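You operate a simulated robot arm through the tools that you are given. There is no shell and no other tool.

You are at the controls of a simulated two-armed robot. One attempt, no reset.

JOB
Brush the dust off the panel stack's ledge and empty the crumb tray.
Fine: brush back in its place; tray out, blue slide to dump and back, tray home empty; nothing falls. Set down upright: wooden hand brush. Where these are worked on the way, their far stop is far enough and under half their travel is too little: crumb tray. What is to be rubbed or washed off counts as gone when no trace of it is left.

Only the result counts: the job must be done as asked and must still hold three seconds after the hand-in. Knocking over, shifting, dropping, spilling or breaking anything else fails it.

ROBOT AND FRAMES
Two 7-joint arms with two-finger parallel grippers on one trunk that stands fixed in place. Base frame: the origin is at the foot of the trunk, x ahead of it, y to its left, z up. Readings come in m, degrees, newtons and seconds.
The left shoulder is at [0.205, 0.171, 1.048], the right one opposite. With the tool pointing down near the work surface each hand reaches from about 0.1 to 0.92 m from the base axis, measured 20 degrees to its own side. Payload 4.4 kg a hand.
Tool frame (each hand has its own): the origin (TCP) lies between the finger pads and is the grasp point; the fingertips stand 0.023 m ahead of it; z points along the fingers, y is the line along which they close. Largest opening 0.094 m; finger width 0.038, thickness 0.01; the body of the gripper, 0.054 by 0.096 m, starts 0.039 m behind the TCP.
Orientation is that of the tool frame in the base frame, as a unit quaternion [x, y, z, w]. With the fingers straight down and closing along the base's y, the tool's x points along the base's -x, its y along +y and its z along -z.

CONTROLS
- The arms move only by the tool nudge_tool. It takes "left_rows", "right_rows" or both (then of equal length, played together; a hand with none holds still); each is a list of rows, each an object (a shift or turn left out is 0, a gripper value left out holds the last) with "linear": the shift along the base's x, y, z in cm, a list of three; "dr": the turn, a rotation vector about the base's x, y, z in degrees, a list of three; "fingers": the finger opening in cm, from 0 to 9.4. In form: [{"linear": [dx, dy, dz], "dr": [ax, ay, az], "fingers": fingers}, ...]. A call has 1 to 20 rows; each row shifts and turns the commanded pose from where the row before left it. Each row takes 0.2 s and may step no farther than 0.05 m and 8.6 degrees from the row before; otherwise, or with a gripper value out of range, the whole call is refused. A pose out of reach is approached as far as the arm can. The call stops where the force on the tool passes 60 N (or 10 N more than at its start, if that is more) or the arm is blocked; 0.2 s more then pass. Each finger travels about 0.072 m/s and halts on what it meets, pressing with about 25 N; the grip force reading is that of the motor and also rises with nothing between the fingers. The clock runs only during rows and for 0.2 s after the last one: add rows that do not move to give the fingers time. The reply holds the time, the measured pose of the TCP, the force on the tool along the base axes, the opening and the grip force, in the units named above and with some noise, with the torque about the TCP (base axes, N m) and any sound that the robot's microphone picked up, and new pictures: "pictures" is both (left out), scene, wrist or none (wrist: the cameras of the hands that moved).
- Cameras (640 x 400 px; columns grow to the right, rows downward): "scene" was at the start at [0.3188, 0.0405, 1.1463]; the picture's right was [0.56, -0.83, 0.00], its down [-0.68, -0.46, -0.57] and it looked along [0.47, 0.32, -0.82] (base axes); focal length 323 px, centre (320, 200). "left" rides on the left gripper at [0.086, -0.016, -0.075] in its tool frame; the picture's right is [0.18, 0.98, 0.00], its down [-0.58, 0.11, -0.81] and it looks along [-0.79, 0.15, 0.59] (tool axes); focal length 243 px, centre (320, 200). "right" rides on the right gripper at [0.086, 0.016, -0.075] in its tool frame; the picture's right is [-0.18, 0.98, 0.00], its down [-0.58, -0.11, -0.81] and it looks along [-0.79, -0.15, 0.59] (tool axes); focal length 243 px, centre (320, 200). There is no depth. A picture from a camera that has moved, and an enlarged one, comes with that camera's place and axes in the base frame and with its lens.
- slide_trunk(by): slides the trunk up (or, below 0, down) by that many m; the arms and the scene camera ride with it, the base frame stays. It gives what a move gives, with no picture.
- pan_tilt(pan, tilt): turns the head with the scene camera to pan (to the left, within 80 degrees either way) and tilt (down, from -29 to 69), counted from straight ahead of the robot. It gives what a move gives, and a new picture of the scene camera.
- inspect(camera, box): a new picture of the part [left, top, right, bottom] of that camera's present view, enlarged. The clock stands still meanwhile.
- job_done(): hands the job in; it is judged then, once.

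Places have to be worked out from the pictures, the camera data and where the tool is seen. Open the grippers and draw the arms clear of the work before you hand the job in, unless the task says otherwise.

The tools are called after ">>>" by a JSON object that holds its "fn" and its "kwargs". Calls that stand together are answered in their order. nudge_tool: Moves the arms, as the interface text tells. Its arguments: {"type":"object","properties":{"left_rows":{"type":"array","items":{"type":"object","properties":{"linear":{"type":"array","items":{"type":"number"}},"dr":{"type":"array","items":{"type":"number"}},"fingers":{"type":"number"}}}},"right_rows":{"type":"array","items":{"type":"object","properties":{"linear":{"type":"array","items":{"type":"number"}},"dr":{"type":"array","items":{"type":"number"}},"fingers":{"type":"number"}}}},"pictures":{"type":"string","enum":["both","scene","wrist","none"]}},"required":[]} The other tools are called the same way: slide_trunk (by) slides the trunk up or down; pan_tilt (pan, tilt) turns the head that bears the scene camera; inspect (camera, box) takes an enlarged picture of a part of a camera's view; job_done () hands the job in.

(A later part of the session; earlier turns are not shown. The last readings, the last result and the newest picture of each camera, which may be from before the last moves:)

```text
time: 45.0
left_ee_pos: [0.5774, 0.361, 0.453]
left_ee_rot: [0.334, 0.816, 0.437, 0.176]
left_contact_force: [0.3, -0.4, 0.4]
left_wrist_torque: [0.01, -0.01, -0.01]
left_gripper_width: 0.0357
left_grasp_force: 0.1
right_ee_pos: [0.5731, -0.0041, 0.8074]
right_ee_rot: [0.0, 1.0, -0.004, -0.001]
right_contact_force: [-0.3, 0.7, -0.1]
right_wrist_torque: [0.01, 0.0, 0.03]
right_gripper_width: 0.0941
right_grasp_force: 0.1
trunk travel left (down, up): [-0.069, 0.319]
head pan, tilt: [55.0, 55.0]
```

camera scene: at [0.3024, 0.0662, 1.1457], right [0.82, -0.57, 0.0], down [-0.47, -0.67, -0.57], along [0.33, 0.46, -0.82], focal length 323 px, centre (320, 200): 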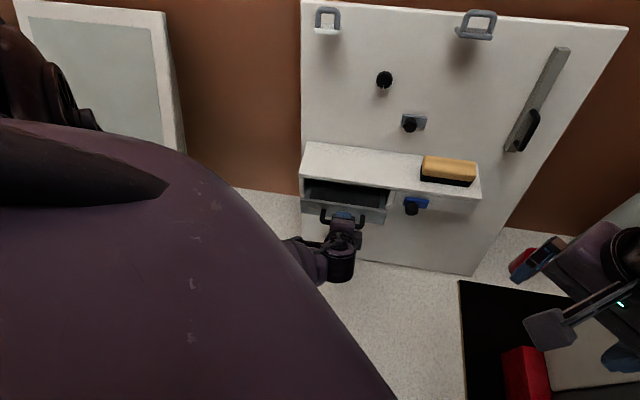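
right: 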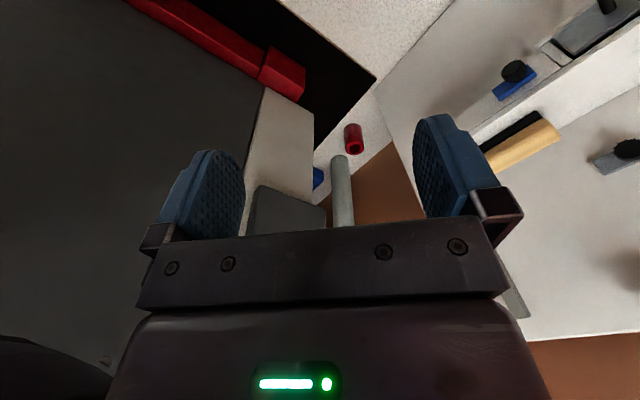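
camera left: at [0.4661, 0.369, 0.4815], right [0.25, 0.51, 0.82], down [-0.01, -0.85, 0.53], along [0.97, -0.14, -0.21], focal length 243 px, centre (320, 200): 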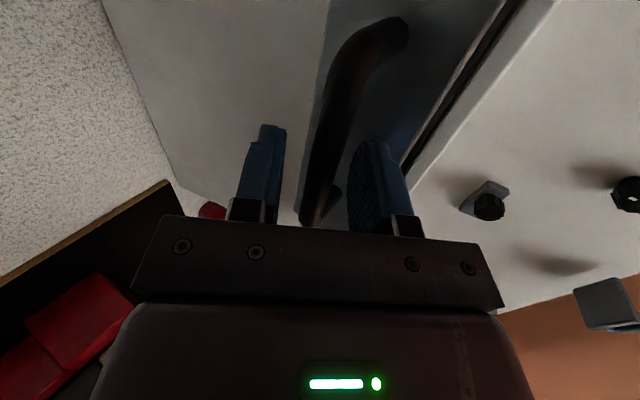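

The offset persists but is only ~5 mm; measured poses remain valid. Backing the hand off the handle along its approach line.

>>> {"fn": "nudge_tool", "kwargs": {"left_rows": [{"linear": [-0.9, -0.9, 0.9]}, {"linear": [-1.2, -1.2, 1.2]}, {"linear": [-1.2, -1.2, 1.2]}, {"linear": [-1.2, -1.2, 1.2]}, {}]}}

>>> {"fn": "inspect", "kwargs": {"camera": "scene", "box": [280, 130, 500, 290]}}

```text
time: 46.0
left_ee_pos: [0.5365, 0.4249, 0.5332]
left_ee_rot: [0.25, 0.816, 0.501, 0.142]
left_contact_force: [0.5, -0.2, 0.0]
left_wrist_torque: [0.0, 0.04, 0.0]
left_gripper_width: 0.0358
left_grasp_force: 0.1
right_ee_pos: [0.5718, -0.0105, 0.8108]
right_ee_rot: [0.001, 1.0, -0.002, 0.001]
right_contact_force: [1.7, -0.2, -1.3]
right_wrist_torque: [-0.01, 0.07, 0.03]
right_gripper_width: 0.0942
right_grasp_force: 0.0
trunk travel left (down, up): [-0.069, 0.319]
head pan, tilt: [55.0, 55.0]
stopped in row 5 (left hand): the arm was blocked; the commanded pose is now the measured one
camera scene: at [0.2987, 0.0592, 1.1483], right [0.82, -0.57, 0.0], down [-0.47, -0.67, -0.57], along [0.33, 0.47, -0.82], focal length 323 px, centre (320, 200)
camera left: at [0.4237, 0.4091, 0.5543], right [0.11, 0.47, 0.88], down [0.12, -0.88, 0.46], along [0.99, 0.06, -0.15], focal length 243 px, centre (320, 200)
```

scene: 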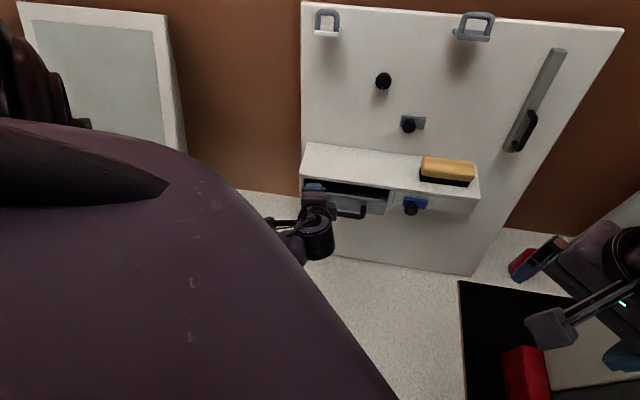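
left: 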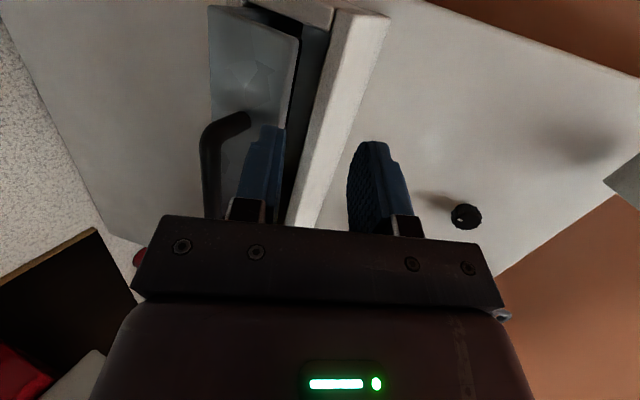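

```text
2.50 times, centred on (390, 210) of scene
camera zoom: at [0.2987, 0.0592, 1.1483], right [0.82, -0.57, 0.0], down [-0.47, -0.67, -0.57], along [0.33, 0.47, -0.82], focal length 808 px, centre (145, 175)
```

zoom: 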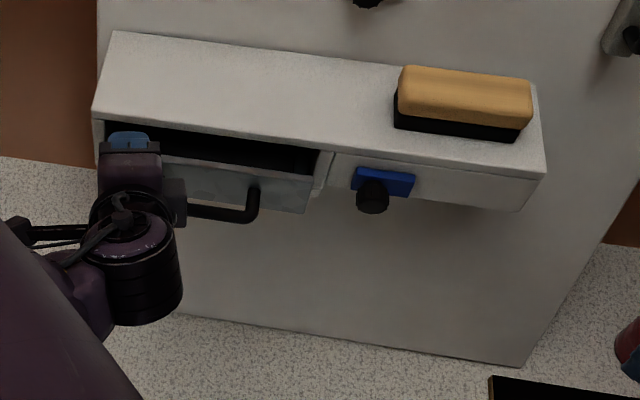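

The arm got blocked and the hand deflected up-left; the tray seems partly pushed in. I need to see what blocked the arm, so I look down at the body region.

>>> {"fn": "pan_tilt", "kwargs": {"pan": 20, "tilt": 68}}

>>> {"fn": "pan_tilt", "kwargs": {"pan": 70, "tilt": 45}}

```text
time: 47.1
left_ee_pos: [0.5371, 0.4245, 0.5336]
left_ee_rot: [0.25, 0.816, 0.501, 0.143]
left_contact_force: [0.4, 0.0, -0.1]
left_wrist_torque: [0.03, -0.01, 0.05]
left_gripper_width: 0.0359
left_grasp_force: 0.1
right_ee_pos: [0.5697, -0.0085, 0.8123]
right_ee_rot: [0.0, 1.0, 0.0, 0.003]
right_contact_force: [0.7, -1.0, -0.2]
right_wrist_torque: [0.03, -0.05, -0.01]
right_gripper_width: 0.0941
right_grasp_force: 0.1
trunk travel left (down, up): [-0.069, 0.319]
head pan, tilt: [20.0, 68.0]
camera scene: at [0.3096, 0.0207, 1.1335], right [0.34, -0.94, 0.0], down [-0.87, -0.32, -0.38], along [0.35, 0.13, -0.93], focal length 323 px, centre (320, 200)
```

scene: 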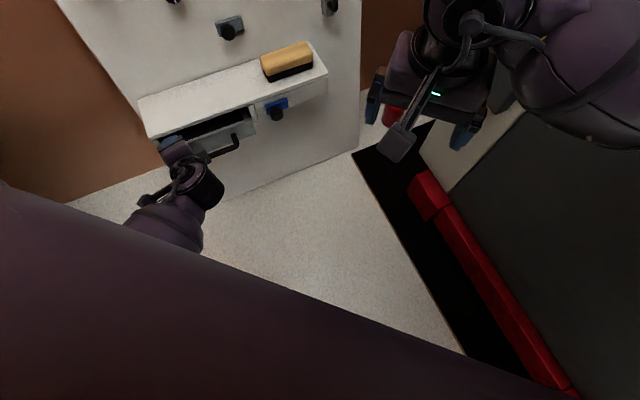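

```text
time: 48.2
left_ee_pos: [0.5365, 0.425, 0.5319]
left_ee_rot: [0.25, 0.816, 0.502, 0.143]
left_contact_force: [-0.1, -0.2, -0.4]
left_wrist_torque: [0.01, 0.03, -0.02]
left_gripper_width: 0.0361
left_grasp_force: 0.1
right_ee_pos: [0.5686, -0.009, 0.8112]
right_ee_rot: [0.0, 1.0, 0.0, 0.002]
right_contact_force: [-0.7, -0.5, -1.0]
right_wrist_torque: [-0.04, -0.03, -0.02]
right_gripper_width: 0.094
right_grasp_force: 0.1
trunk travel left (down, up): [-0.069, 0.319]
head pan, tilt: [70.0, 45.0]
camera scene: at [0.2848, 0.0775, 1.161], right [0.94, -0.34, 0.0], down [-0.24, -0.67, -0.71], along [0.24, 0.66, -0.71], focal length 323 px, centre (320, 200)
```

scene: 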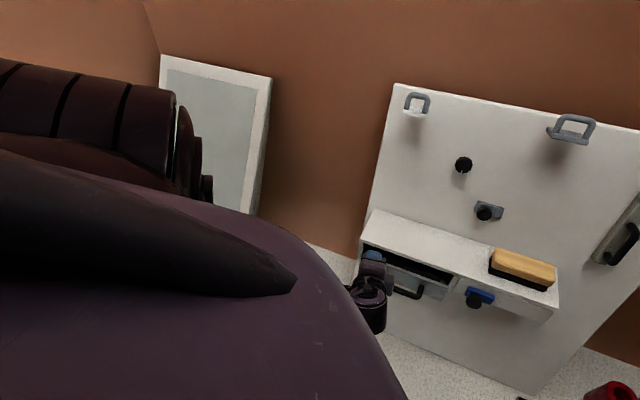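

The brush is fine and nothing seems disturbed. The arm was folded too tightly with this pitch; I first raise the hand straight up, clear of the ledge, and check tracking.

>>> {"fn": "nudge_tool", "kwargs": {"left_rows": [{"linear": [-0.5, -0.5, 2.5]}, {"linear": [-0.5, -0.5, 2.5]}, {"linear": [-0.5, -0.5, 2.5]}, {"linear": [0, 0, 2.5]}, {}]}}

>>> {"fn": "pan_tilt", "kwargs": {"pan": 38, "tilt": 50}}

```text
time: 49.4
left_ee_pos: [0.5201, 0.404, 0.6266]
left_ee_rot: [0.254, 0.818, 0.496, 0.14]
left_contact_force: [0.2, 0.1, 0.6]
left_wrist_torque: [-0.01, 0.0, -0.02]
left_gripper_width: 0.0363
left_grasp_force: 0.1
right_ee_pos: [0.5717, -0.0097, 0.8083]
right_ee_rot: [0.0, 1.0, -0.001, 0.0]
right_contact_force: [0.6, -0.5, 0.1]
right_wrist_torque: [0.04, 0.0, 0.01]
right_gripper_width: 0.0942
right_grasp_force: 0.0
trunk travel left (down, up): [-0.069, 0.319]
head pan, tilt: [70.0, 45.0]
camera scene: at [0.2873, 0.0763, 1.1599], right [0.94, -0.34, 0.0], down [-0.24, -0.66, -0.71], along [0.24, 0.66, -0.71], focal length 323 px, centre (320, 200)
camera left: at [0.4081, 0.3896, 0.6502], right [0.12, 0.47, 0.87], down [0.13, -0.88, 0.46], along [0.98, 0.06, -0.17], focal length 243 px, centre (320, 200)
```

scene: 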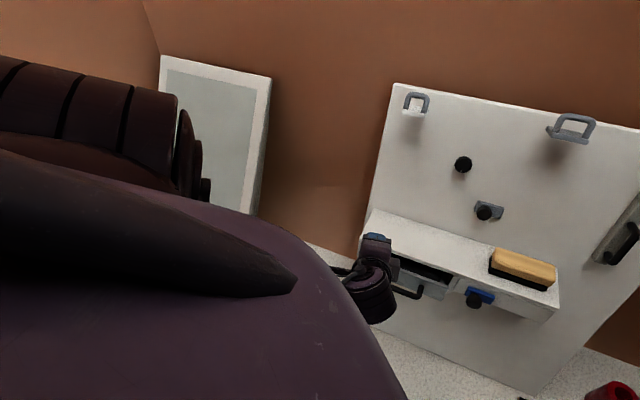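
left: 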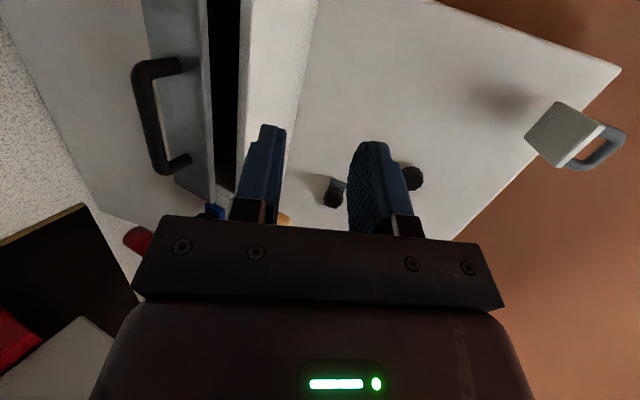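

```text
time: 50.4
left_ee_pos: [0.5204, 0.4051, 0.6273]
left_ee_rot: [0.253, 0.818, 0.498, 0.139]
left_contact_force: [0.2, 0.1, 0.2]
left_wrist_torque: [0.02, -0.02, -0.02]
left_gripper_width: 0.0359
left_grasp_force: 0.2
right_ee_pos: [0.572, -0.0097, 0.8093]
right_ee_rot: [-0.001, 1.0, -0.001, 0.0]
right_contact_force: [-0.6, 0.0, 0.4]
right_wrist_torque: [0.04, -0.01, 0.01]
right_gripper_width: 0.0938
right_grasp_force: 0.1
trunk travel left (down, up): [-0.069, 0.319]
head pan, tilt: [38.0, 50.0]
camera scene: at [0.32, 0.0476, 1.1532], right [0.62, -0.79, 0.0], down [-0.6, -0.47, -0.64], along [0.51, 0.4, -0.77], focal length 323 px, centre (320, 200)
```

scene: 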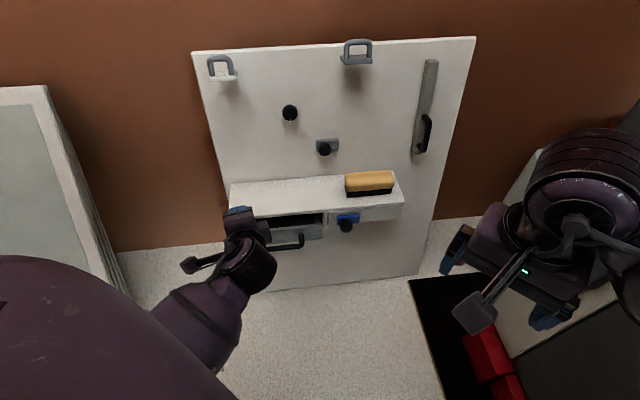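

The arm tracks again and the offset vanished. Inspecting the tray's present position.

>>> {"fn": "inspect", "kwargs": {"camera": "scene", "box": [210, 160, 420, 300]}}

>>> {"fn": "inspect", "kwargs": {"camera": "left", "box": [120, 20, 320, 230]}}

```text
2.86 times, centred on (315, 230) of scene
camera zoom: at [0.32, 0.0476, 1.1532], right [0.62, -0.79, 0.0], down [-0.6, -0.47, -0.64], along [0.51, 0.4, -0.77], focal length 924 px, centre (334, 114)
```

zoom: 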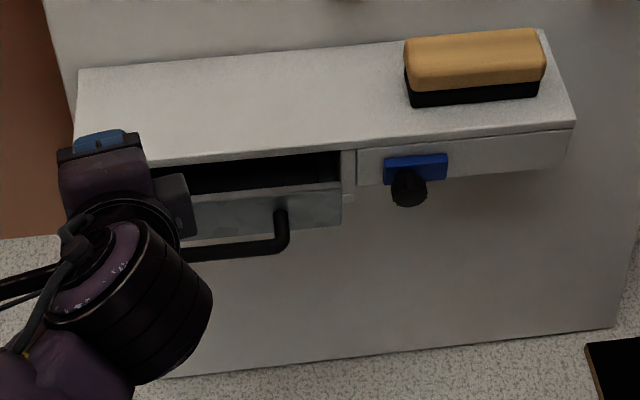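

```text
1.90 times, centred on (220, 125) of left
camera zoom: at [0.4084, 0.39, 0.6502], right [0.12, 0.47, 0.87], down [0.13, -0.88, 0.46], along [0.98, 0.06, -0.16], focal length 462 px, centre (510, 343)
```

zoom: 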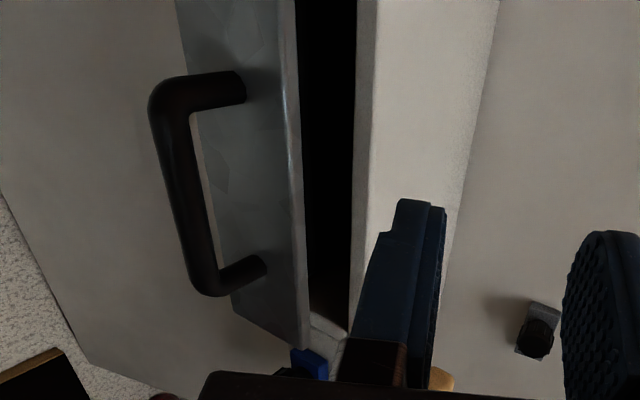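

The tray was nudged back to about 3 cm out, so I must pull it again with a less folded arm. Raising the trunk 0.20 m so the arm works more extended.

>>> {"fn": "slide_trunk", "kwargs": {"by": 0.2}}

>>> {"fn": "pan_tilt", "kwargs": {"pan": 38, "tilt": 56}}

```text
time: 52.6
left_ee_pos: [0.5208, 0.4039, 0.826]
left_ee_rot: [0.253, 0.818, 0.497, 0.14]
left_contact_force: [0.6, 0.1, -0.6]
left_wrist_torque: [0.01, -0.02, 0.02]
left_gripper_width: 0.0358
left_grasp_force: 0.0
right_ee_pos: [0.5725, -0.0091, 1.0079]
right_ee_rot: [0.0, 1.0, 0.0, -0.001]
right_contact_force: [-0.6, -1.1, -0.1]
right_wrist_torque: [-0.03, 0.04, -0.03]
right_gripper_width: 0.0941
right_grasp_force: 0.1
trunk travel left (down, up): [-0.269, 0.119]
head pan, tilt: [38.0, 50.0]
```

```text
time: 53.2
left_ee_pos: [0.5213, 0.4045, 0.8267]
left_ee_rot: [0.254, 0.817, 0.498, 0.139]
left_contact_force: [-0.1, 0.7, -0.1]
left_wrist_torque: [-0.01, -0.01, 0.0]
left_gripper_width: 0.036
left_grasp_force: 0.1
right_ee_pos: [0.5716, -0.0091, 1.0087]
right_ee_rot: [-0.001, 1.0, -0.001, 0.0]
right_contact_force: [0.3, 0.7, 0.7]
right_wrist_torque: [0.02, -0.02, 0.03]
right_gripper_width: 0.0941
right_grasp_force: 0.0
trunk travel left (down, up): [-0.269, 0.119]
head pan, tilt: [38.0, 56.0]
camera scene: at [0.1361, 0.0439, 1.3767], right [0.62, -0.79, 0.0], down [-0.65, -0.51, -0.56], along [0.44, 0.34, -0.83], focal length 323 px, centre (320, 200)
```

scene: 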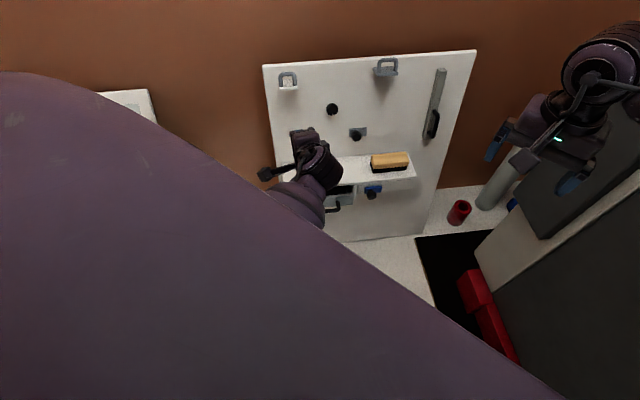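

Now restoring the hand's orientation (13° correction) and moving it in front of the tray at a safe standoff.

>>> {"fn": "nudge_tool", "kwargs": {"left_rows": [{"dr": [-3.22, 1.68, -5.6]}, {"dr": [-3.22, 1.68, -5.6]}, {"linear": [0.2, -2.1, -3.0]}, {"linear": [0.2, -2.1, -4.0]}, {"linear": [0.2, -2.1, -4.0]}, {"linear": [0.2, -2.1, -4.0]}, {"linear": [0, 0, -4.0]}, {}]}}

>>> {"fn": "inspect", "kwargs": {"camera": "left", "box": [120, 20, 420, 230]}}

```text
time: 55.0
left_ee_pos: [0.5294, 0.3184, 0.6375]
left_ee_rot: [0.339, 0.819, 0.427, 0.178]
left_contact_force: [-0.1, 0.0, 0.3]
left_wrist_torque: [0.0, 0.0, 0.02]
left_gripper_width: 0.036
left_grasp_force: 0.1
right_ee_pos: [0.5715, -0.009, 1.01]
right_ee_rot: [0.0, 1.0, -0.001, 0.001]
right_contact_force: [1.1, -0.3, 0.5]
right_wrist_torque: [-0.01, 0.04, -0.01]
right_gripper_width: 0.0939
right_grasp_force: 0.0
trunk travel left (down, up): [-0.269, 0.119]
head pan, tilt: [38.0, 56.0]
camera scene: at [0.1359, 0.0438, 1.3768], right [0.62, -0.79, 0.0], down [-0.65, -0.51, -0.56], along [0.44, 0.34, -0.83], focal length 323 px, centre (320, 200)
camera left: at [0.4178, 0.3282, 0.6664], right [0.27, 0.53, 0.81], down [-0.01, -0.83, 0.55], along [0.96, -0.16, -0.22], focal length 243 px, centre (320, 200)
```

scene: 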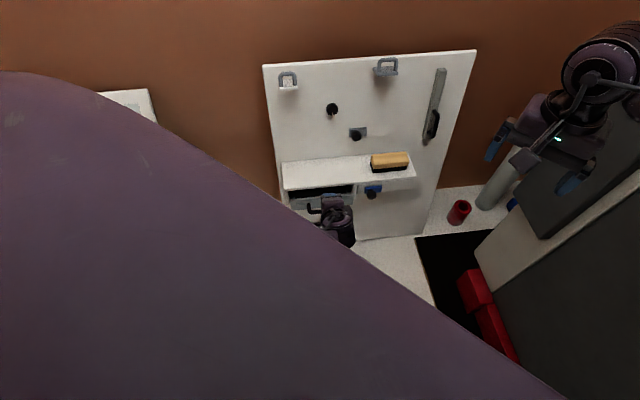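
left: 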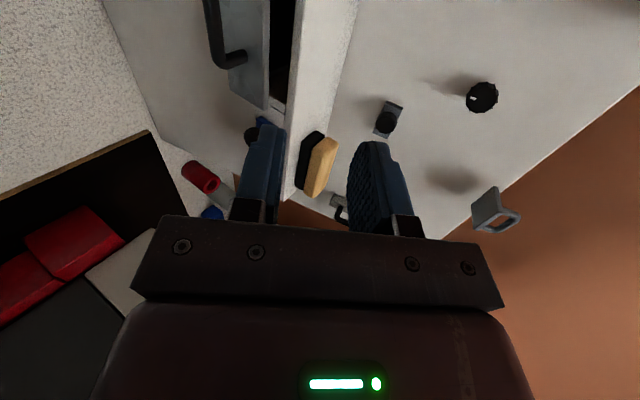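

```text
1.90 times, centred on (270, 125) of left
camera zoom: at [0.4178, 0.3282, 0.6664], right [0.27, 0.53, 0.81], down [-0.01, -0.83, 0.55], along [0.96, -0.16, -0.22], focal length 462 px, centre (415, 343)
```

zoom: 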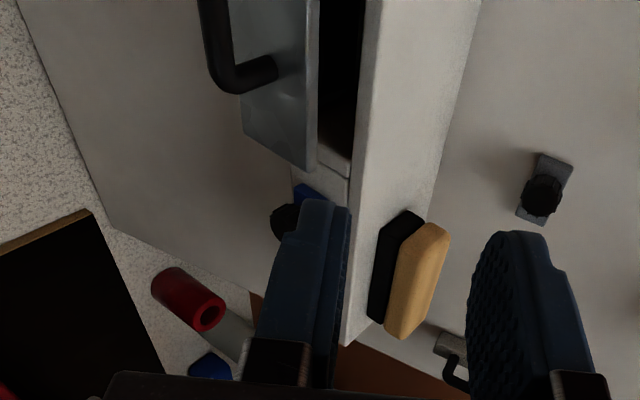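

Handle bar now at about d≈0.69 (≈3.6 cm out). Descending to a pre-grasp 8 cm before it.

>>> {"fn": "nudge_tool", "kwargs": {"left_rows": [{"linear": [0.44, 0.44, -3.48]}, {"linear": [0.44, 0.44, -3.48]}, {"linear": [0.44, 0.44, -3.48]}, {"linear": [0.44, 0.44, -3.48]}, {}]}}

>>> {"fn": "inspect", "kwargs": {"camera": "left", "box": [180, 20, 480, 230]}}

>>> {"fn": "inspect", "kwargs": {"camera": "scene", "box": [260, 130, 440, 260]}}

```text
time: 56.2
left_ee_pos: [0.5397, 0.3362, 0.5476]
left_ee_rot: [0.338, 0.82, 0.427, 0.178]
left_contact_force: [-0.2, 0.1, -0.1]
left_wrist_torque: [-0.04, 0.01, 0.01]
left_gripper_width: 0.0361
left_grasp_force: 0.0
left hand out of reach, approached as far as the arm can: row 3, 4
right_ee_pos: [0.5706, -0.0074, 1.0095]
right_ee_rot: [0.0, 1.0, -0.001, 0.0]
right_contact_force: [0.1, -0.4, -0.4]
right_wrist_torque: [0.0, 0.03, -0.03]
right_gripper_width: 0.0937
right_grasp_force: 0.0
trunk travel left (down, up): [-0.269, 0.119]
head pan, tilt: [38.0, 56.0]
camera scene: at [0.1355, 0.0441, 1.3768], right [0.62, -0.79, 0.0], down [-0.65, -0.51, -0.56], along [0.44, 0.34, -0.83], focal length 323 px, centre (320, 200)
camera left: at [0.4279, 0.3462, 0.5776], right [0.27, 0.53, 0.81], down [-0.01, -0.83, 0.55], along [0.96, -0.16, -0.22], focal length 243 px, centre (320, 200)
```

scene: 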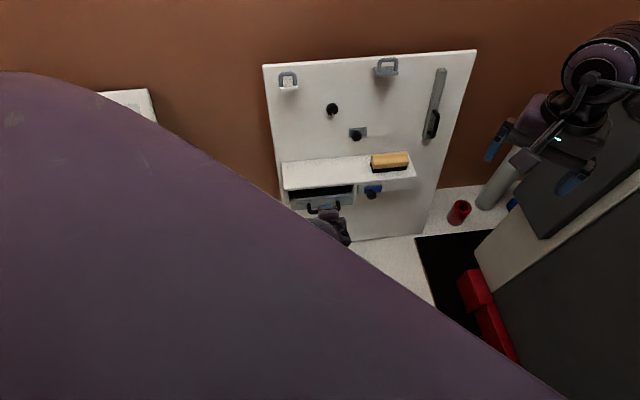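
left: 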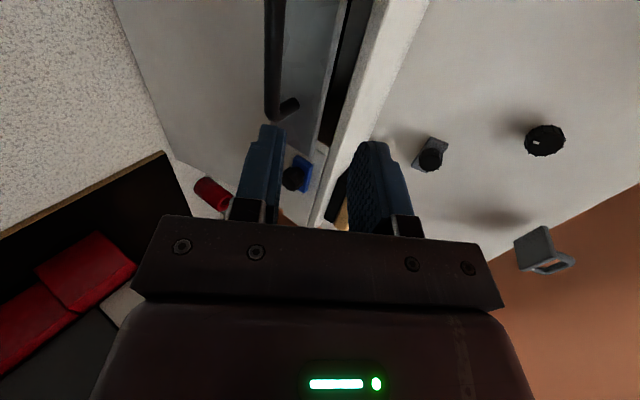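

```text
1.90 times, centred on (330, 125) of left
camera zoom: at [0.4279, 0.3462, 0.5776], right [0.27, 0.53, 0.81], down [-0.01, -0.83, 0.55], along [0.96, -0.16, -0.22], focal length 462 px, centre (301, 343)
```

zoom: 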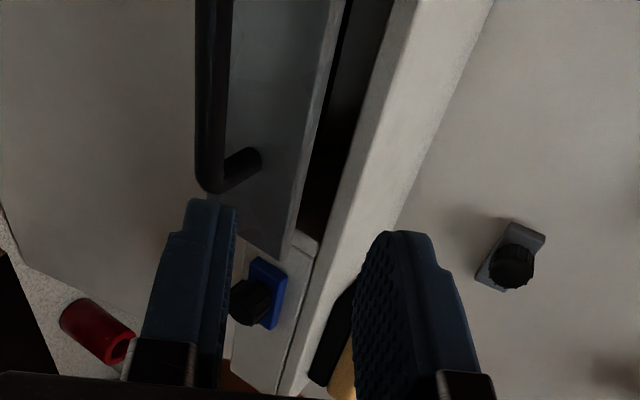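

```text
3.08 times, centred on (350, 195) of scene
camera zoom: at [0.1355, 0.0441, 1.3768], right [0.62, -0.79, 0.0], down [-0.65, -0.51, -0.56], along [0.44, 0.34, -0.83], focal length 994 px, centre (228, 215)
```

zoom: 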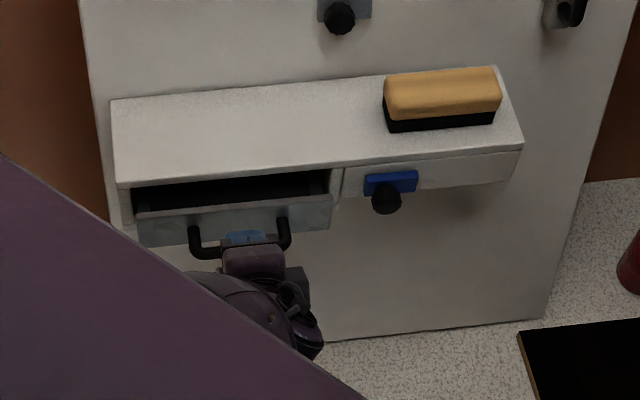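

The raised trunk puts that pitched pose out of reach. Better idea: with a vertical hand I can grip the tray's front plate from above (it's already ~3.6 cm out). Raising the hand and turning it back to vertical.

>>> {"fn": "nudge_tool", "kwargs": {"left_rows": [{"linear": [0, 0, 4.5]}, {"linear": [0, 0, 4.5]}, {"linear": [0, 0, 4.5]}, {"linear": [0, 0, 4.5]}, {"linear": [0, 0, 4.5]}, {"dr": [-5.557, 5.557, 0]}, {"dr": [-5.557, 5.557, 0]}, {"dr": [-5.557, 5.557, 0]}, {"dr": [-5.557, 5.557, 0]}, {"dr": [-5.557, 5.557, 0]}, {"dr": [-5.557, 5.557, 0]}, {"dr": [-5.557, 5.557, 0]}, {}]}}

```text
time: 59.0
left_ee_pos: [0.5385, 0.3368, 0.7742]
left_ee_rot: [0.382, 0.924, -0.001, 0.0]
left_contact_force: [-0.5, 0.1, 0.1]
left_wrist_torque: [0.0, -0.01, 0.05]
left_gripper_width: 0.0361
left_grasp_force: 0.0
right_ee_pos: [0.5711, -0.009, 1.009]
right_ee_rot: [0.0, 1.0, -0.001, -0.001]
right_contact_force: [-0.2, 0.0, 0.0]
right_wrist_torque: [0.01, -0.02, -0.02]
right_gripper_width: 0.0943
right_grasp_force: 0.0
trunk travel left (down, up): [-0.269, 0.119]
head pan, tilt: [38.0, 56.0]
camera scene: at [0.136, 0.0438, 1.3767], right [0.62, -0.79, 0.0], down [-0.65, -0.51, -0.56], along [0.44, 0.34, -0.83], focal length 323 px, centre (320, 200)
camera left: at [0.4657, 0.3846, 0.8485], right [0.56, 0.83, 0.0], down [0.49, -0.33, 0.81], along [0.67, -0.45, -0.59], focal length 243 px, centre (320, 200)
```

scene: 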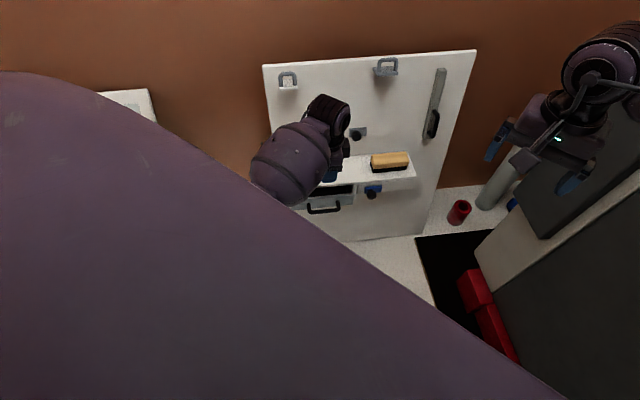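
left: 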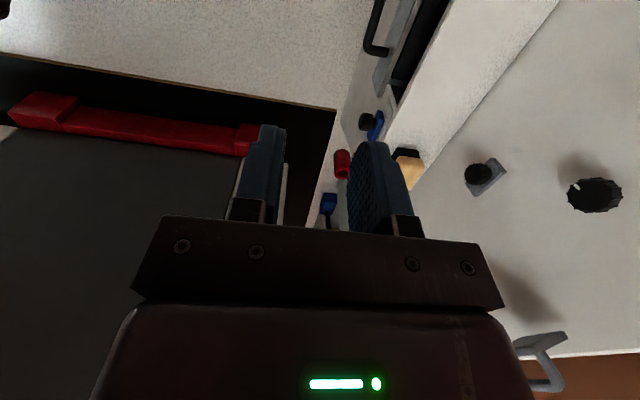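

Vertical again. Lowering the trunk back by 0.20 m (hand ends at z≈0.574 in free space in front of the tray).

>>> {"fn": "slide_trunk", "kwargs": {"by": -0.2}}

>>> {"fn": "pan_tilt", "kwargs": {"pan": 34, "tilt": 52}}

>>> {"fn": "inspect", "kwargs": {"camera": "left", "box": [300, 0, 540, 160]}}

```text
time: 61.2
left_ee_pos: [0.5393, 0.3351, 0.5754]
left_ee_rot: [0.382, 0.924, 0.0, 0.001]
left_contact_force: [-0.8, 0.3, 0.1]
left_wrist_torque: [0.0, -0.01, 0.0]
left_gripper_width: 0.036
left_grasp_force: 0.0
right_ee_pos: [0.571, -0.0095, 0.8102]
right_ee_rot: [-0.001, 1.0, 0.0, 0.002]
right_contact_force: [0.3, -0.7, 0.4]
right_wrist_torque: [0.01, -0.03, 0.01]
right_gripper_width: 0.0941
right_grasp_force: 0.1
trunk travel left (down, up): [-0.069, 0.319]
head pan, tilt: [38.0, 56.0]
```

```text
time: 61.9
left_ee_pos: [0.538, 0.3366, 0.5731]
left_ee_rot: [0.382, 0.924, 0.0, 0.0]
left_contact_force: [0.3, 0.1, -0.2]
left_wrist_torque: [0.0, -0.02, -0.01]
left_gripper_width: 0.0362
left_grasp_force: 0.0
right_ee_pos: [0.5712, -0.0096, 0.8092]
right_ee_rot: [0.001, 1.0, -0.001, 0.0]
right_contact_force: [0.0, 0.1, -1.0]
right_wrist_torque: [-0.06, -0.02, 0.02]
right_gripper_width: 0.0938
right_grasp_force: 0.1
trunk travel left (down, up): [-0.069, 0.319]
head pan, tilt: [34.0, 52.0]
camera scene: at [0.3216, 0.0421, 1.1505], right [0.56, -0.83, 0.0], down [-0.65, -0.44, -0.62], along [0.51, 0.34, -0.79], focal length 323 px, centre (320, 200)
```

scene: 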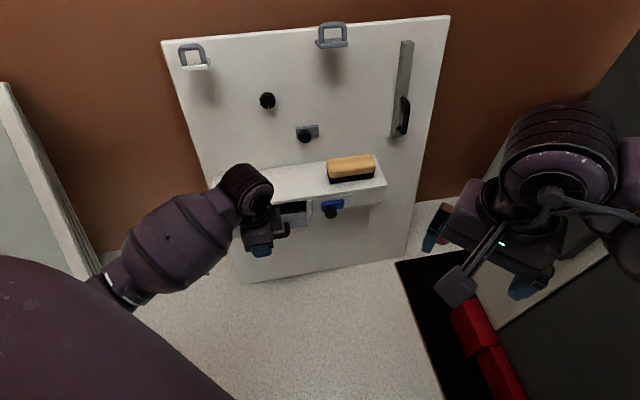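

```text
2.50 times, centred on (420, 80) of left
camera zoom: at [0.4657, 0.3838, 0.6485], right [0.56, 0.83, 0.0], down [0.49, -0.33, 0.81], along [0.67, -0.45, -0.59], focal length 606 px, centre (70, 500)
```

zoom: 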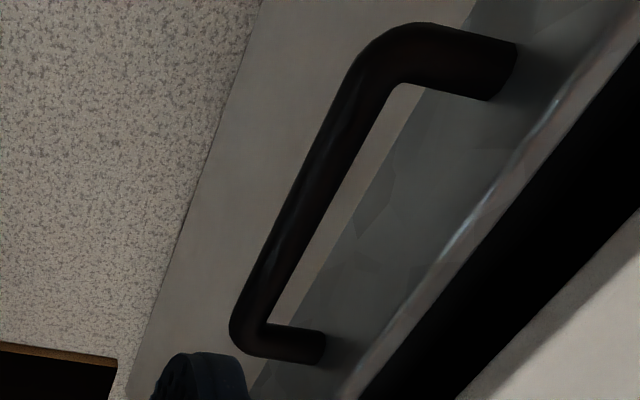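

The tray front plate is ~1 cm thick at d≈0.731–0.741, top at z≈0.48, and the gap behind it to the ledge is ~2.4 cm. Moving the vertical hand above it with a 2.4 cm opening.

>>> {"fn": "nudge_tool", "kwargs": {"left_rows": [{"linear": [2.91, 2.63, 0], "fingers": 2.4}, {"linear": [2.91, 2.63, 0]}, {"linear": [2.92, 2.63, 0]}, {"linear": [0, 0, -3]}, {}]}}

>>> {"fn": "inspect", "kwargs": {"camera": "left", "box": [220, 60, 440, 230]}}

>>> {"fn": "inspect", "kwargs": {"camera": "scene", "box": [200, 140, 400, 270]}}

```text
time: 63.1
left_ee_pos: [0.6285, 0.4145, 0.544]
left_ee_rot: [0.382, 0.924, 0.001, 0.0]
left_contact_force: [-1.3, -0.5, 0.1]
left_wrist_torque: [-0.02, 0.0, 0.02]
left_gripper_width: 0.024
left_grasp_force: 0.1
right_ee_pos: [0.5721, -0.01, 0.8099]
right_ee_rot: [0.0, 1.0, -0.001, 0.001]
right_contact_force: [-0.2, 0.2, 0.0]
right_wrist_torque: [-0.03, 0.03, 0.03]
right_gripper_width: 0.0942
right_grasp_force: 0.0
trunk travel left (down, up): [-0.069, 0.319]
head pan, tilt: [34.0, 52.0]
camera scene: at [0.3215, 0.0422, 1.1506], right [0.56, -0.83, 0.0], down [-0.65, -0.44, -0.62], along [0.51, 0.34, -0.79], focal length 323 px, centre (320, 200)
camera left: at [0.5546, 0.4623, 0.6178], right [0.56, 0.83, 0.0], down [0.49, -0.33, 0.81], along [0.67, -0.45, -0.59], focal length 243 px, centre (320, 200)
```

scene: 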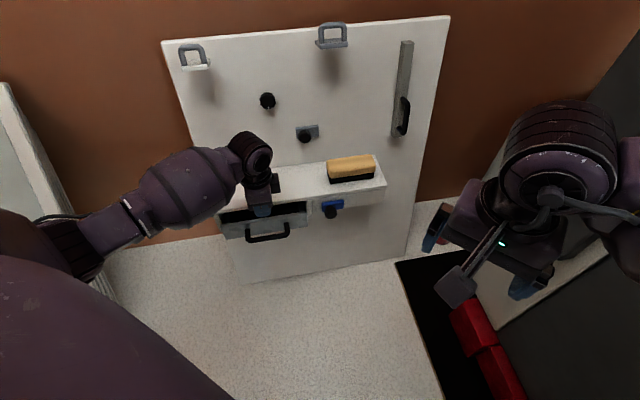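
left: 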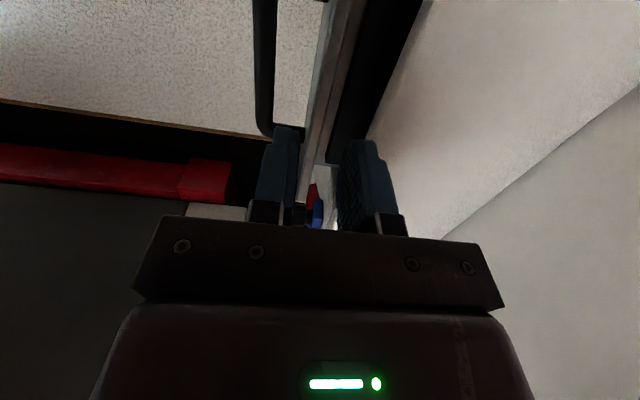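

```text
2.35 times, centred on (330, 145) of left
camera zoom: at [0.5546, 0.4623, 0.6178], right [0.56, 0.83, 0.0], down [0.49, -0.33, 0.81], along [0.67, -0.45, -0.59], focal length 571 px, centre (296, 329)
```

zoom: 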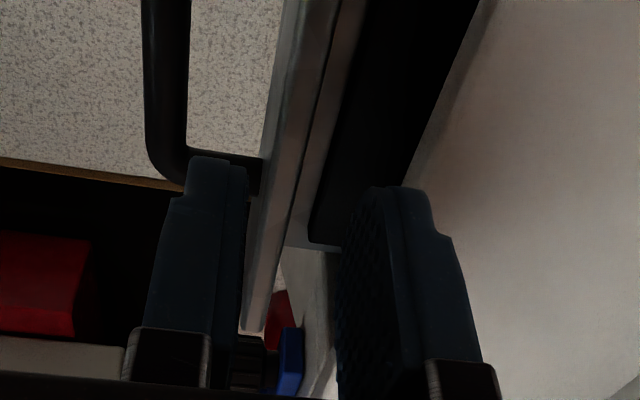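

```text
3.08 times, centred on (300, 205) of scene
camera zoom: at [0.3215, 0.0422, 1.1506], right [0.56, -0.83, 0.0], down [-0.65, -0.44, -0.62], along [0.51, 0.34, -0.79], focal length 994 px, centre (382, 185)
```

zoom: 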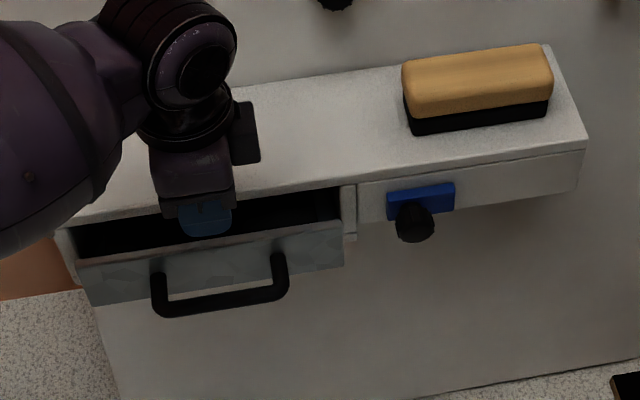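

The fingers line up on either side of the plate. Shifting 2 mm outward and descending so the tips go ~1.7 cm below the plate's top.

>>> {"fn": "nudge_tool", "kwargs": {"left_rows": [{"linear": [-0.14, -0.14, -2.0]}, {"linear": [0, 0, -2.0]}, {"linear": [0, 0, -1.0]}, {"linear": [0, 0, -0.8]}, {}]}}

>>> {"fn": "inspect", "kwargs": {"camera": "left", "box": [220, 60, 440, 230]}}

>>> {"fn": "inspect", "kwargs": {"camera": "scene", "box": [200, 140, 400, 270]}}

```text
time: 64.3
left_ee_pos: [0.6247, 0.4128, 0.4854]
left_ee_rot: [0.381, 0.924, 0.0, 0.0]
left_contact_force: [1.1, -0.9, 0.0]
left_wrist_torque: [-0.02, -0.02, 0.02]
left_gripper_width: 0.0239
left_grasp_force: 0.0
right_ee_pos: [0.5715, -0.009, 0.8087]
right_ee_rot: [-0.001, 1.0, -0.001, -0.001]
right_contact_force: [0.0, -0.5, 0.5]
right_wrist_torque: [-0.01, 0.01, -0.01]
right_gripper_width: 0.0941
right_grasp_force: 0.1
trunk travel left (down, up): [-0.069, 0.319]
head pan, tilt: [34.0, 52.0]
camera scene: at [0.3216, 0.0421, 1.1505], right [0.56, -0.83, 0.0], down [-0.65, -0.44, -0.62], along [0.51, 0.34, -0.79], focal length 323 px, centre (320, 200)
camera left: at [0.5525, 0.461, 0.5603], right [0.56, 0.83, 0.0], down [0.49, -0.33, 0.81], along [0.67, -0.45, -0.59], focal length 243 px, centre (320, 200)
```

scene: 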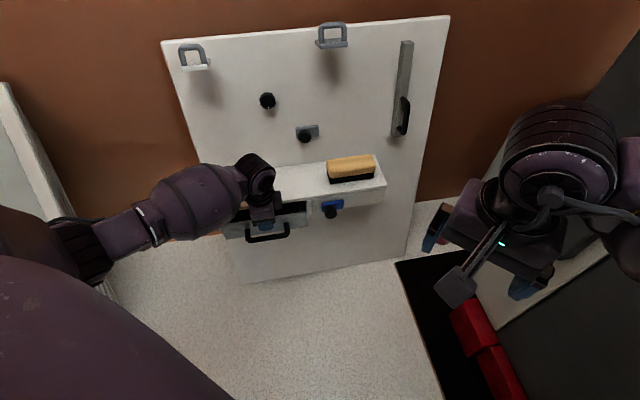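
left: 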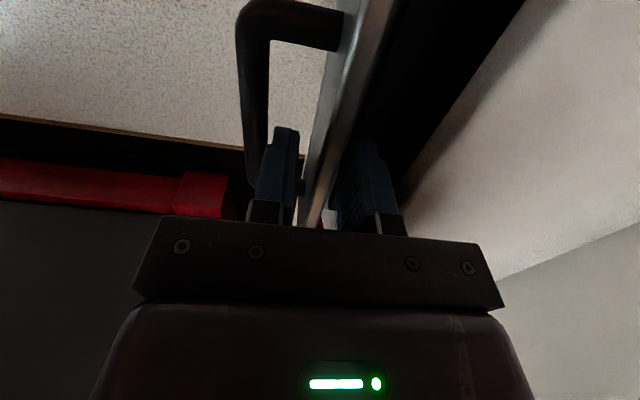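

```text
2.35 times, centred on (330, 145) of left
camera zoom: at [0.5525, 0.461, 0.5603], right [0.56, 0.83, 0.0], down [0.49, -0.33, 0.81], along [0.67, -0.45, -0.59], focal length 571 px, centre (296, 329)
```

zoom: 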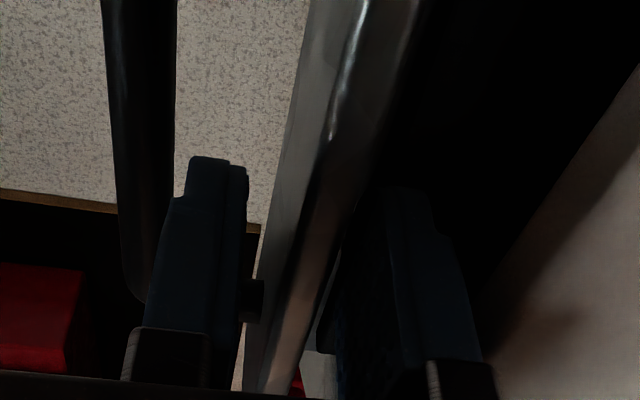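

```text
3.08 times, centred on (300, 205) of scene
camera zoom: at [0.3216, 0.0421, 1.1505], right [0.56, -0.83, 0.0], down [-0.65, -0.44, -0.62], along [0.51, 0.34, -0.79], focal length 994 px, centre (382, 185)
```

zoom: 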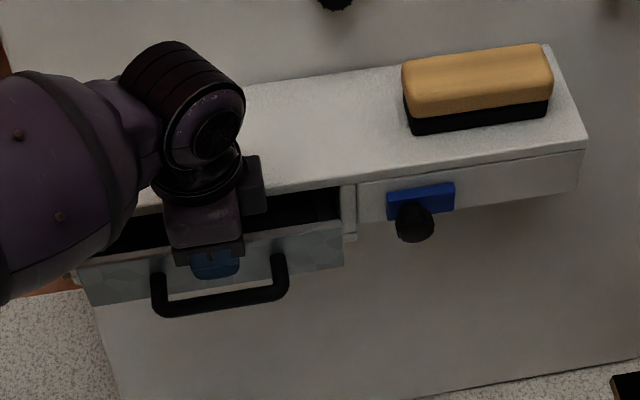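

Fingers straddle the plate with no contact. Closing on the plate.

>>> {"fn": "nudge_tool", "kwargs": {"left_rows": [{"fingers": 0.5}, {}, {}], "pictures": "none"}}

```text
time: 65.1
left_ee_pos: [0.6248, 0.4118, 0.4856]
left_ee_rot: [0.382, 0.924, -0.001, 0.0]
left_contact_force: [0.7, -0.2, -0.9]
left_wrist_torque: [-0.08, -0.07, -0.34]
left_gripper_width: 0.0097
left_grasp_force: 45.1
right_ee_pos: [0.5714, -0.0093, 0.8087]
right_ee_rot: [0.0, 1.0, -0.001, 0.0]
right_contact_force: [0.4, -0.2, 0.1]
right_wrist_torque: [0.02, -0.01, -0.01]
right_gripper_width: 0.0944
right_grasp_force: 0.0
trunk travel left (down, up): [-0.069, 0.319]
head pan, tilt: [34.0, 52.0]
```

Plate gripped (9.7 mm). Pulling out in 1 cm steps while watching forces.

>>> {"fn": "nudge_tool", "kwargs": {"left_rows": [{"linear": [-0.7, -0.72, 0]}, {"linear": [-0.7, -0.72, 0]}, {"linear": [-0.7, -0.72, 0]}, {}], "pictures": "scene"}}

```text
time: 66.1
left_ee_pos: [0.6038, 0.3916, 0.4859]
left_ee_rot: [0.382, 0.924, 0.001, 0.001]
left_contact_force: [5.2, -4.9, -6.4]
left_wrist_torque: [0.03, -0.01, -0.35]
left_gripper_width: 0.0096
left_grasp_force: 45.3
right_ee_pos: [0.5719, -0.0083, 0.8087]
right_ee_rot: [0.0, 1.0, 0.0, 0.0]
right_contact_force: [-0.2, -0.1, 0.6]
right_wrist_torque: [0.01, -0.01, 0.01]
right_gripper_width: 0.0938
right_grasp_force: 0.1
trunk travel left (down, up): [-0.069, 0.319]
head pan, tilt: [34.0, 52.0]
camera scene: at [0.3223, 0.0421, 1.1502], right [0.56, -0.83, 0.0], down [-0.65, -0.44, -0.62], along [0.51, 0.34, -0.79], focal length 323 px, centre (320, 200)
```

scene: 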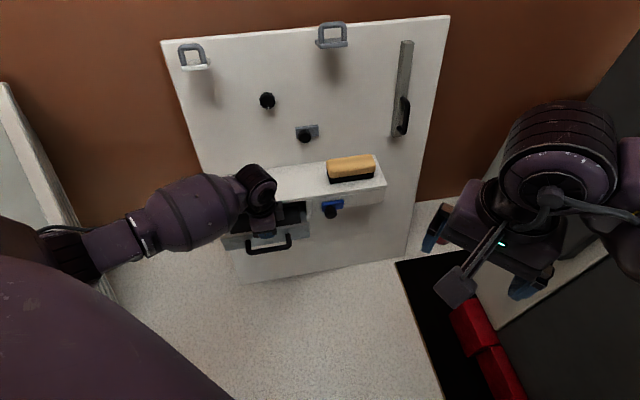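

Sliding well (~6 cm out). Correcting slightly toward −l and down, and continuing outward.

>>> {"fn": "nudge_tool", "kwargs": {"left_rows": [{"linear": [-0.6, -0.8, -0.08]}, {"linear": [-0.67, -0.75, 0]}, {}], "pictures": "none"}}

```text
time: 66.9
left_ee_pos: [0.589, 0.3775, 0.4859]
left_ee_rot: [0.382, 0.924, 0.0, -0.001]
left_contact_force: [-3.2, 4.7, 1.3]
left_wrist_torque: [-0.68, -0.69, -0.45]
left_gripper_width: 0.0096
left_grasp_force: 45.1
right_ee_pos: [0.5719, -0.0082, 0.8104]
right_ee_rot: [0.0, 1.0, -0.001, 0.0]
right_contact_force: [0.7, 0.0, 1.0]
right_wrist_torque: [0.03, -0.03, -0.02]
right_gripper_width: 0.094
right_grasp_force: 0.0
trunk travel left (down, up): [-0.069, 0.319]
head pan, tilt: [34.0, 52.0]
```

Still moving freely (beyond the earlier 7.2 cm point), so the far stop is further. Continuing in small steps.

>>> {"fn": "nudge_tool", "kwargs": {"left_rows": [{"linear": [-0.7, -0.7, 0]}, {"linear": [-0.7, -0.7, 0]}, {}], "pictures": "scene"}}

>>> {"fn": "inspect", "kwargs": {"camera": "scene", "box": [200, 140, 400, 270]}}

```text
time: 67.5
left_ee_pos: [0.5859, 0.3735, 0.4858]
left_ee_rot: [0.38, 0.925, 0.011, 0.003]
left_contact_force: [18.1, 7.7, -19.9]
left_wrist_torque: [-0.61, -0.1, -0.89]
left_gripper_width: 0.01
left_grasp_force: 44.7
right_ee_pos: [0.5726, -0.0092, 0.8068]
right_ee_rot: [0.0, 1.0, -0.002, -0.002]
right_contact_force: [-0.2, 0.5, -0.1]
right_wrist_torque: [0.01, -0.02, -0.01]
right_gripper_width: 0.094
right_grasp_force: 0.0
trunk travel left (down, up): [-0.069, 0.319]
head pan, tilt: [34.0, 52.0]
stopped in row 2 (left hand): the force on the tool passed its limit at 71 N (the readings are from after the stop); the commanded pose is now the measured one
camera scene: at [0.3241, 0.043, 1.1492], right [0.56, -0.83, 0.0], down [-0.65, -0.44, -0.61], along [0.51, 0.34, -0.79], focal length 323 px, centre (320, 200)
```

scene: 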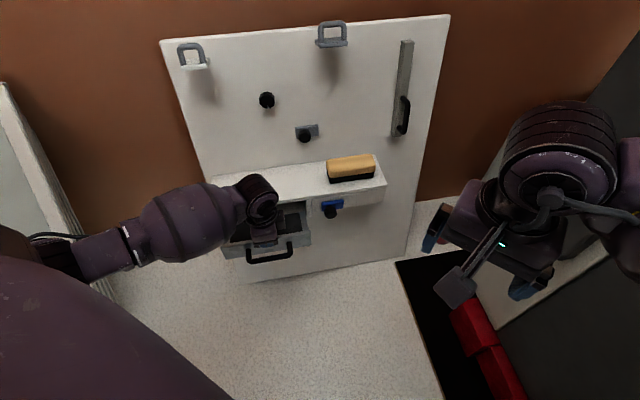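

```text
3.08 times, centred on (300, 205) of scene
camera zoom: at [0.3241, 0.043, 1.1492], right [0.56, -0.83, 0.0], down [-0.65, -0.44, -0.61], along [0.51, 0.34, -0.79], focal length 994 px, centre (382, 185)
```

zoom: 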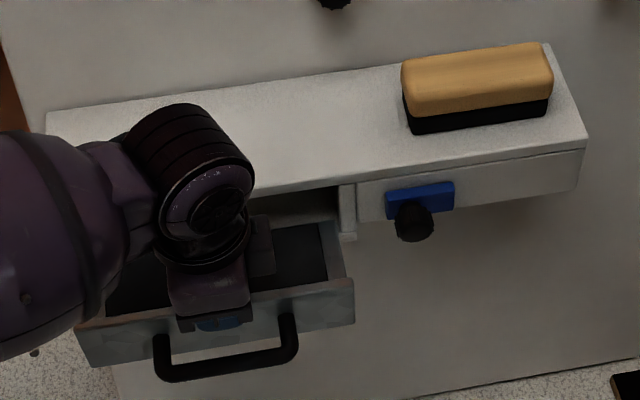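

The far stop is reached (71 N) with the tray fully out. Relaxing and opening the fingers, then rising straight up.

>>> {"fn": "nudge_tool", "kwargs": {"left_rows": [{"linear": [0.1, 0.1, -0.1]}, {"fingers": 1.6}, {"fingers": 2.4}, {}], "pictures": "wrist"}}

```text
time: 68.5
left_ee_pos: [0.5866, 0.3747, 0.4871]
left_ee_rot: [0.379, 0.925, 0.01, 0.003]
left_contact_force: [0.7, 0.1, 0.1]
left_wrist_torque: [-0.02, 0.01, -0.02]
left_gripper_width: 0.0238
left_grasp_force: 0.0
right_ee_pos: [0.5703, -0.009, 0.8086]
right_ee_rot: [0.001, 1.0, -0.001, 0.001]
right_contact_force: [0.2, -0.3, -0.4]
right_wrist_torque: [-0.04, -0.01, 0.01]
right_gripper_width: 0.0942
right_grasp_force: 0.0
trunk travel left (down, up): [-0.069, 0.319]
head pan, tilt: [34.0, 52.0]
camera left: at [0.5119, 0.4195, 0.5613], right [0.56, 0.83, 0.02], down [0.48, -0.34, 0.81], along [0.68, -0.44, -0.59], focal length 243 px, centre (320, 200)
```

left: 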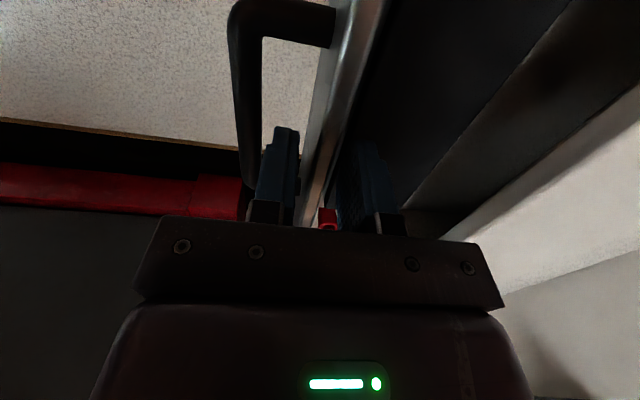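

Handle free. Rising 10 cm and straightening the hand's 1° tilt, then looking at the tray and the blue slide.

>>> {"fn": "nudge_tool", "kwargs": {"left_rows": [{"linear": [0, 0, 1.5]}, {"linear": [0, 0, 3]}, {"linear": [0, 0, 3], "dr": [-0.93, 0.76, -0.46]}, {"linear": [0, 0, 4]}, {"linear": [-2, 2, 3]}, {"linear": [-2, 2, 0]}, {}]}}

>>> {"fn": "inspect", "kwargs": {"camera": "scene", "box": [200, 150, 400, 290]}}

>>> {"fn": "inspect", "kwargs": {"camera": "left", "box": [280, 0, 480, 150]}}

```text
time: 70.1
left_ee_pos: [0.544, 0.411, 0.6341]
left_ee_rot: [0.383, 0.924, 0.0, -0.001]
left_contact_force: [-0.4, 1.0, -0.1]
left_wrist_torque: [0.01, -0.01, -0.01]
left_gripper_width: 0.0239
left_grasp_force: 0.0
right_ee_pos: [0.5717, -0.0087, 0.8087]
right_ee_rot: [0.0, 1.0, -0.001, 0.0]
right_contact_force: [0.0, 0.3, 0.3]
right_wrist_torque: [0.03, -0.03, -0.03]
right_gripper_width: 0.0938
right_grasp_force: 0.1
trunk travel left (down, up): [-0.069, 0.319]
head pan, tilt: [34.0, 52.0]
camera scene: at [0.3216, 0.0423, 1.1504], right [0.56, -0.83, 0.0], down [-0.65, -0.44, -0.62], along [0.51, 0.34, -0.79], focal length 323 px, centre (320, 200)
camera left: at [0.4723, 0.4604, 0.7088], right [0.57, 0.82, 0.0], down [0.49, -0.33, 0.81], along [0.67, -0.46, -0.59], focal length 243 px, centre (320, 200)
```

scene: 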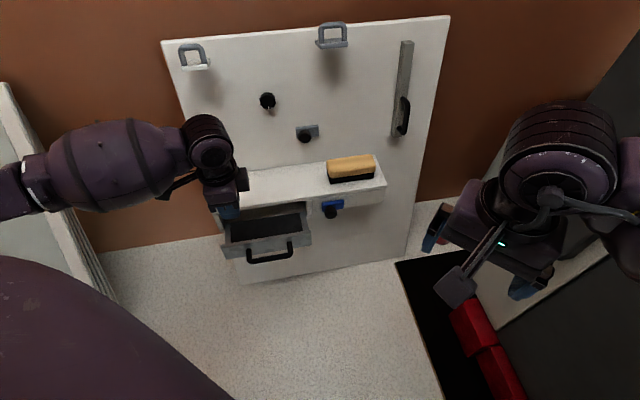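
left: 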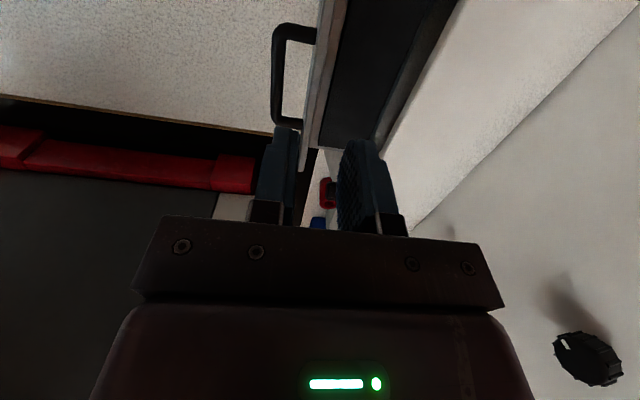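

```text
2.86 times, centred on (300, 220) of scene
camera zoom: at [0.3216, 0.0423, 1.1504], right [0.56, -0.83, 0.0], down [-0.65, -0.44, -0.62], along [0.51, 0.34, -0.79], focal length 924 px, centre (377, 143)
```

zoom: 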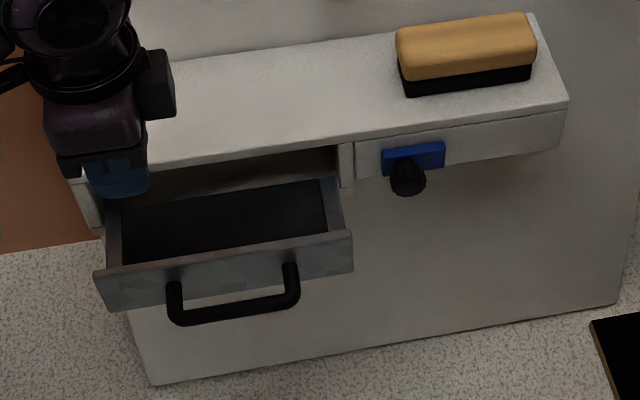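

```text
2.67 times, centred on (380, 75) of left
camera zoom: at [0.4723, 0.4604, 0.7088], right [0.57, 0.82, 0.0], down [0.49, -0.33, 0.81], along [0.67, -0.46, -0.59], focal length 647 px, centre (160, 533)
```

zoom: 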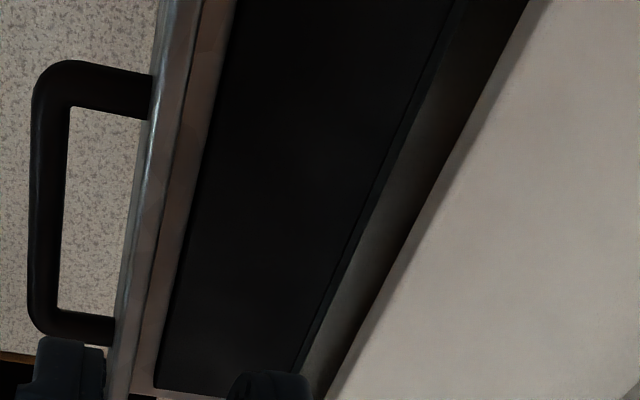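

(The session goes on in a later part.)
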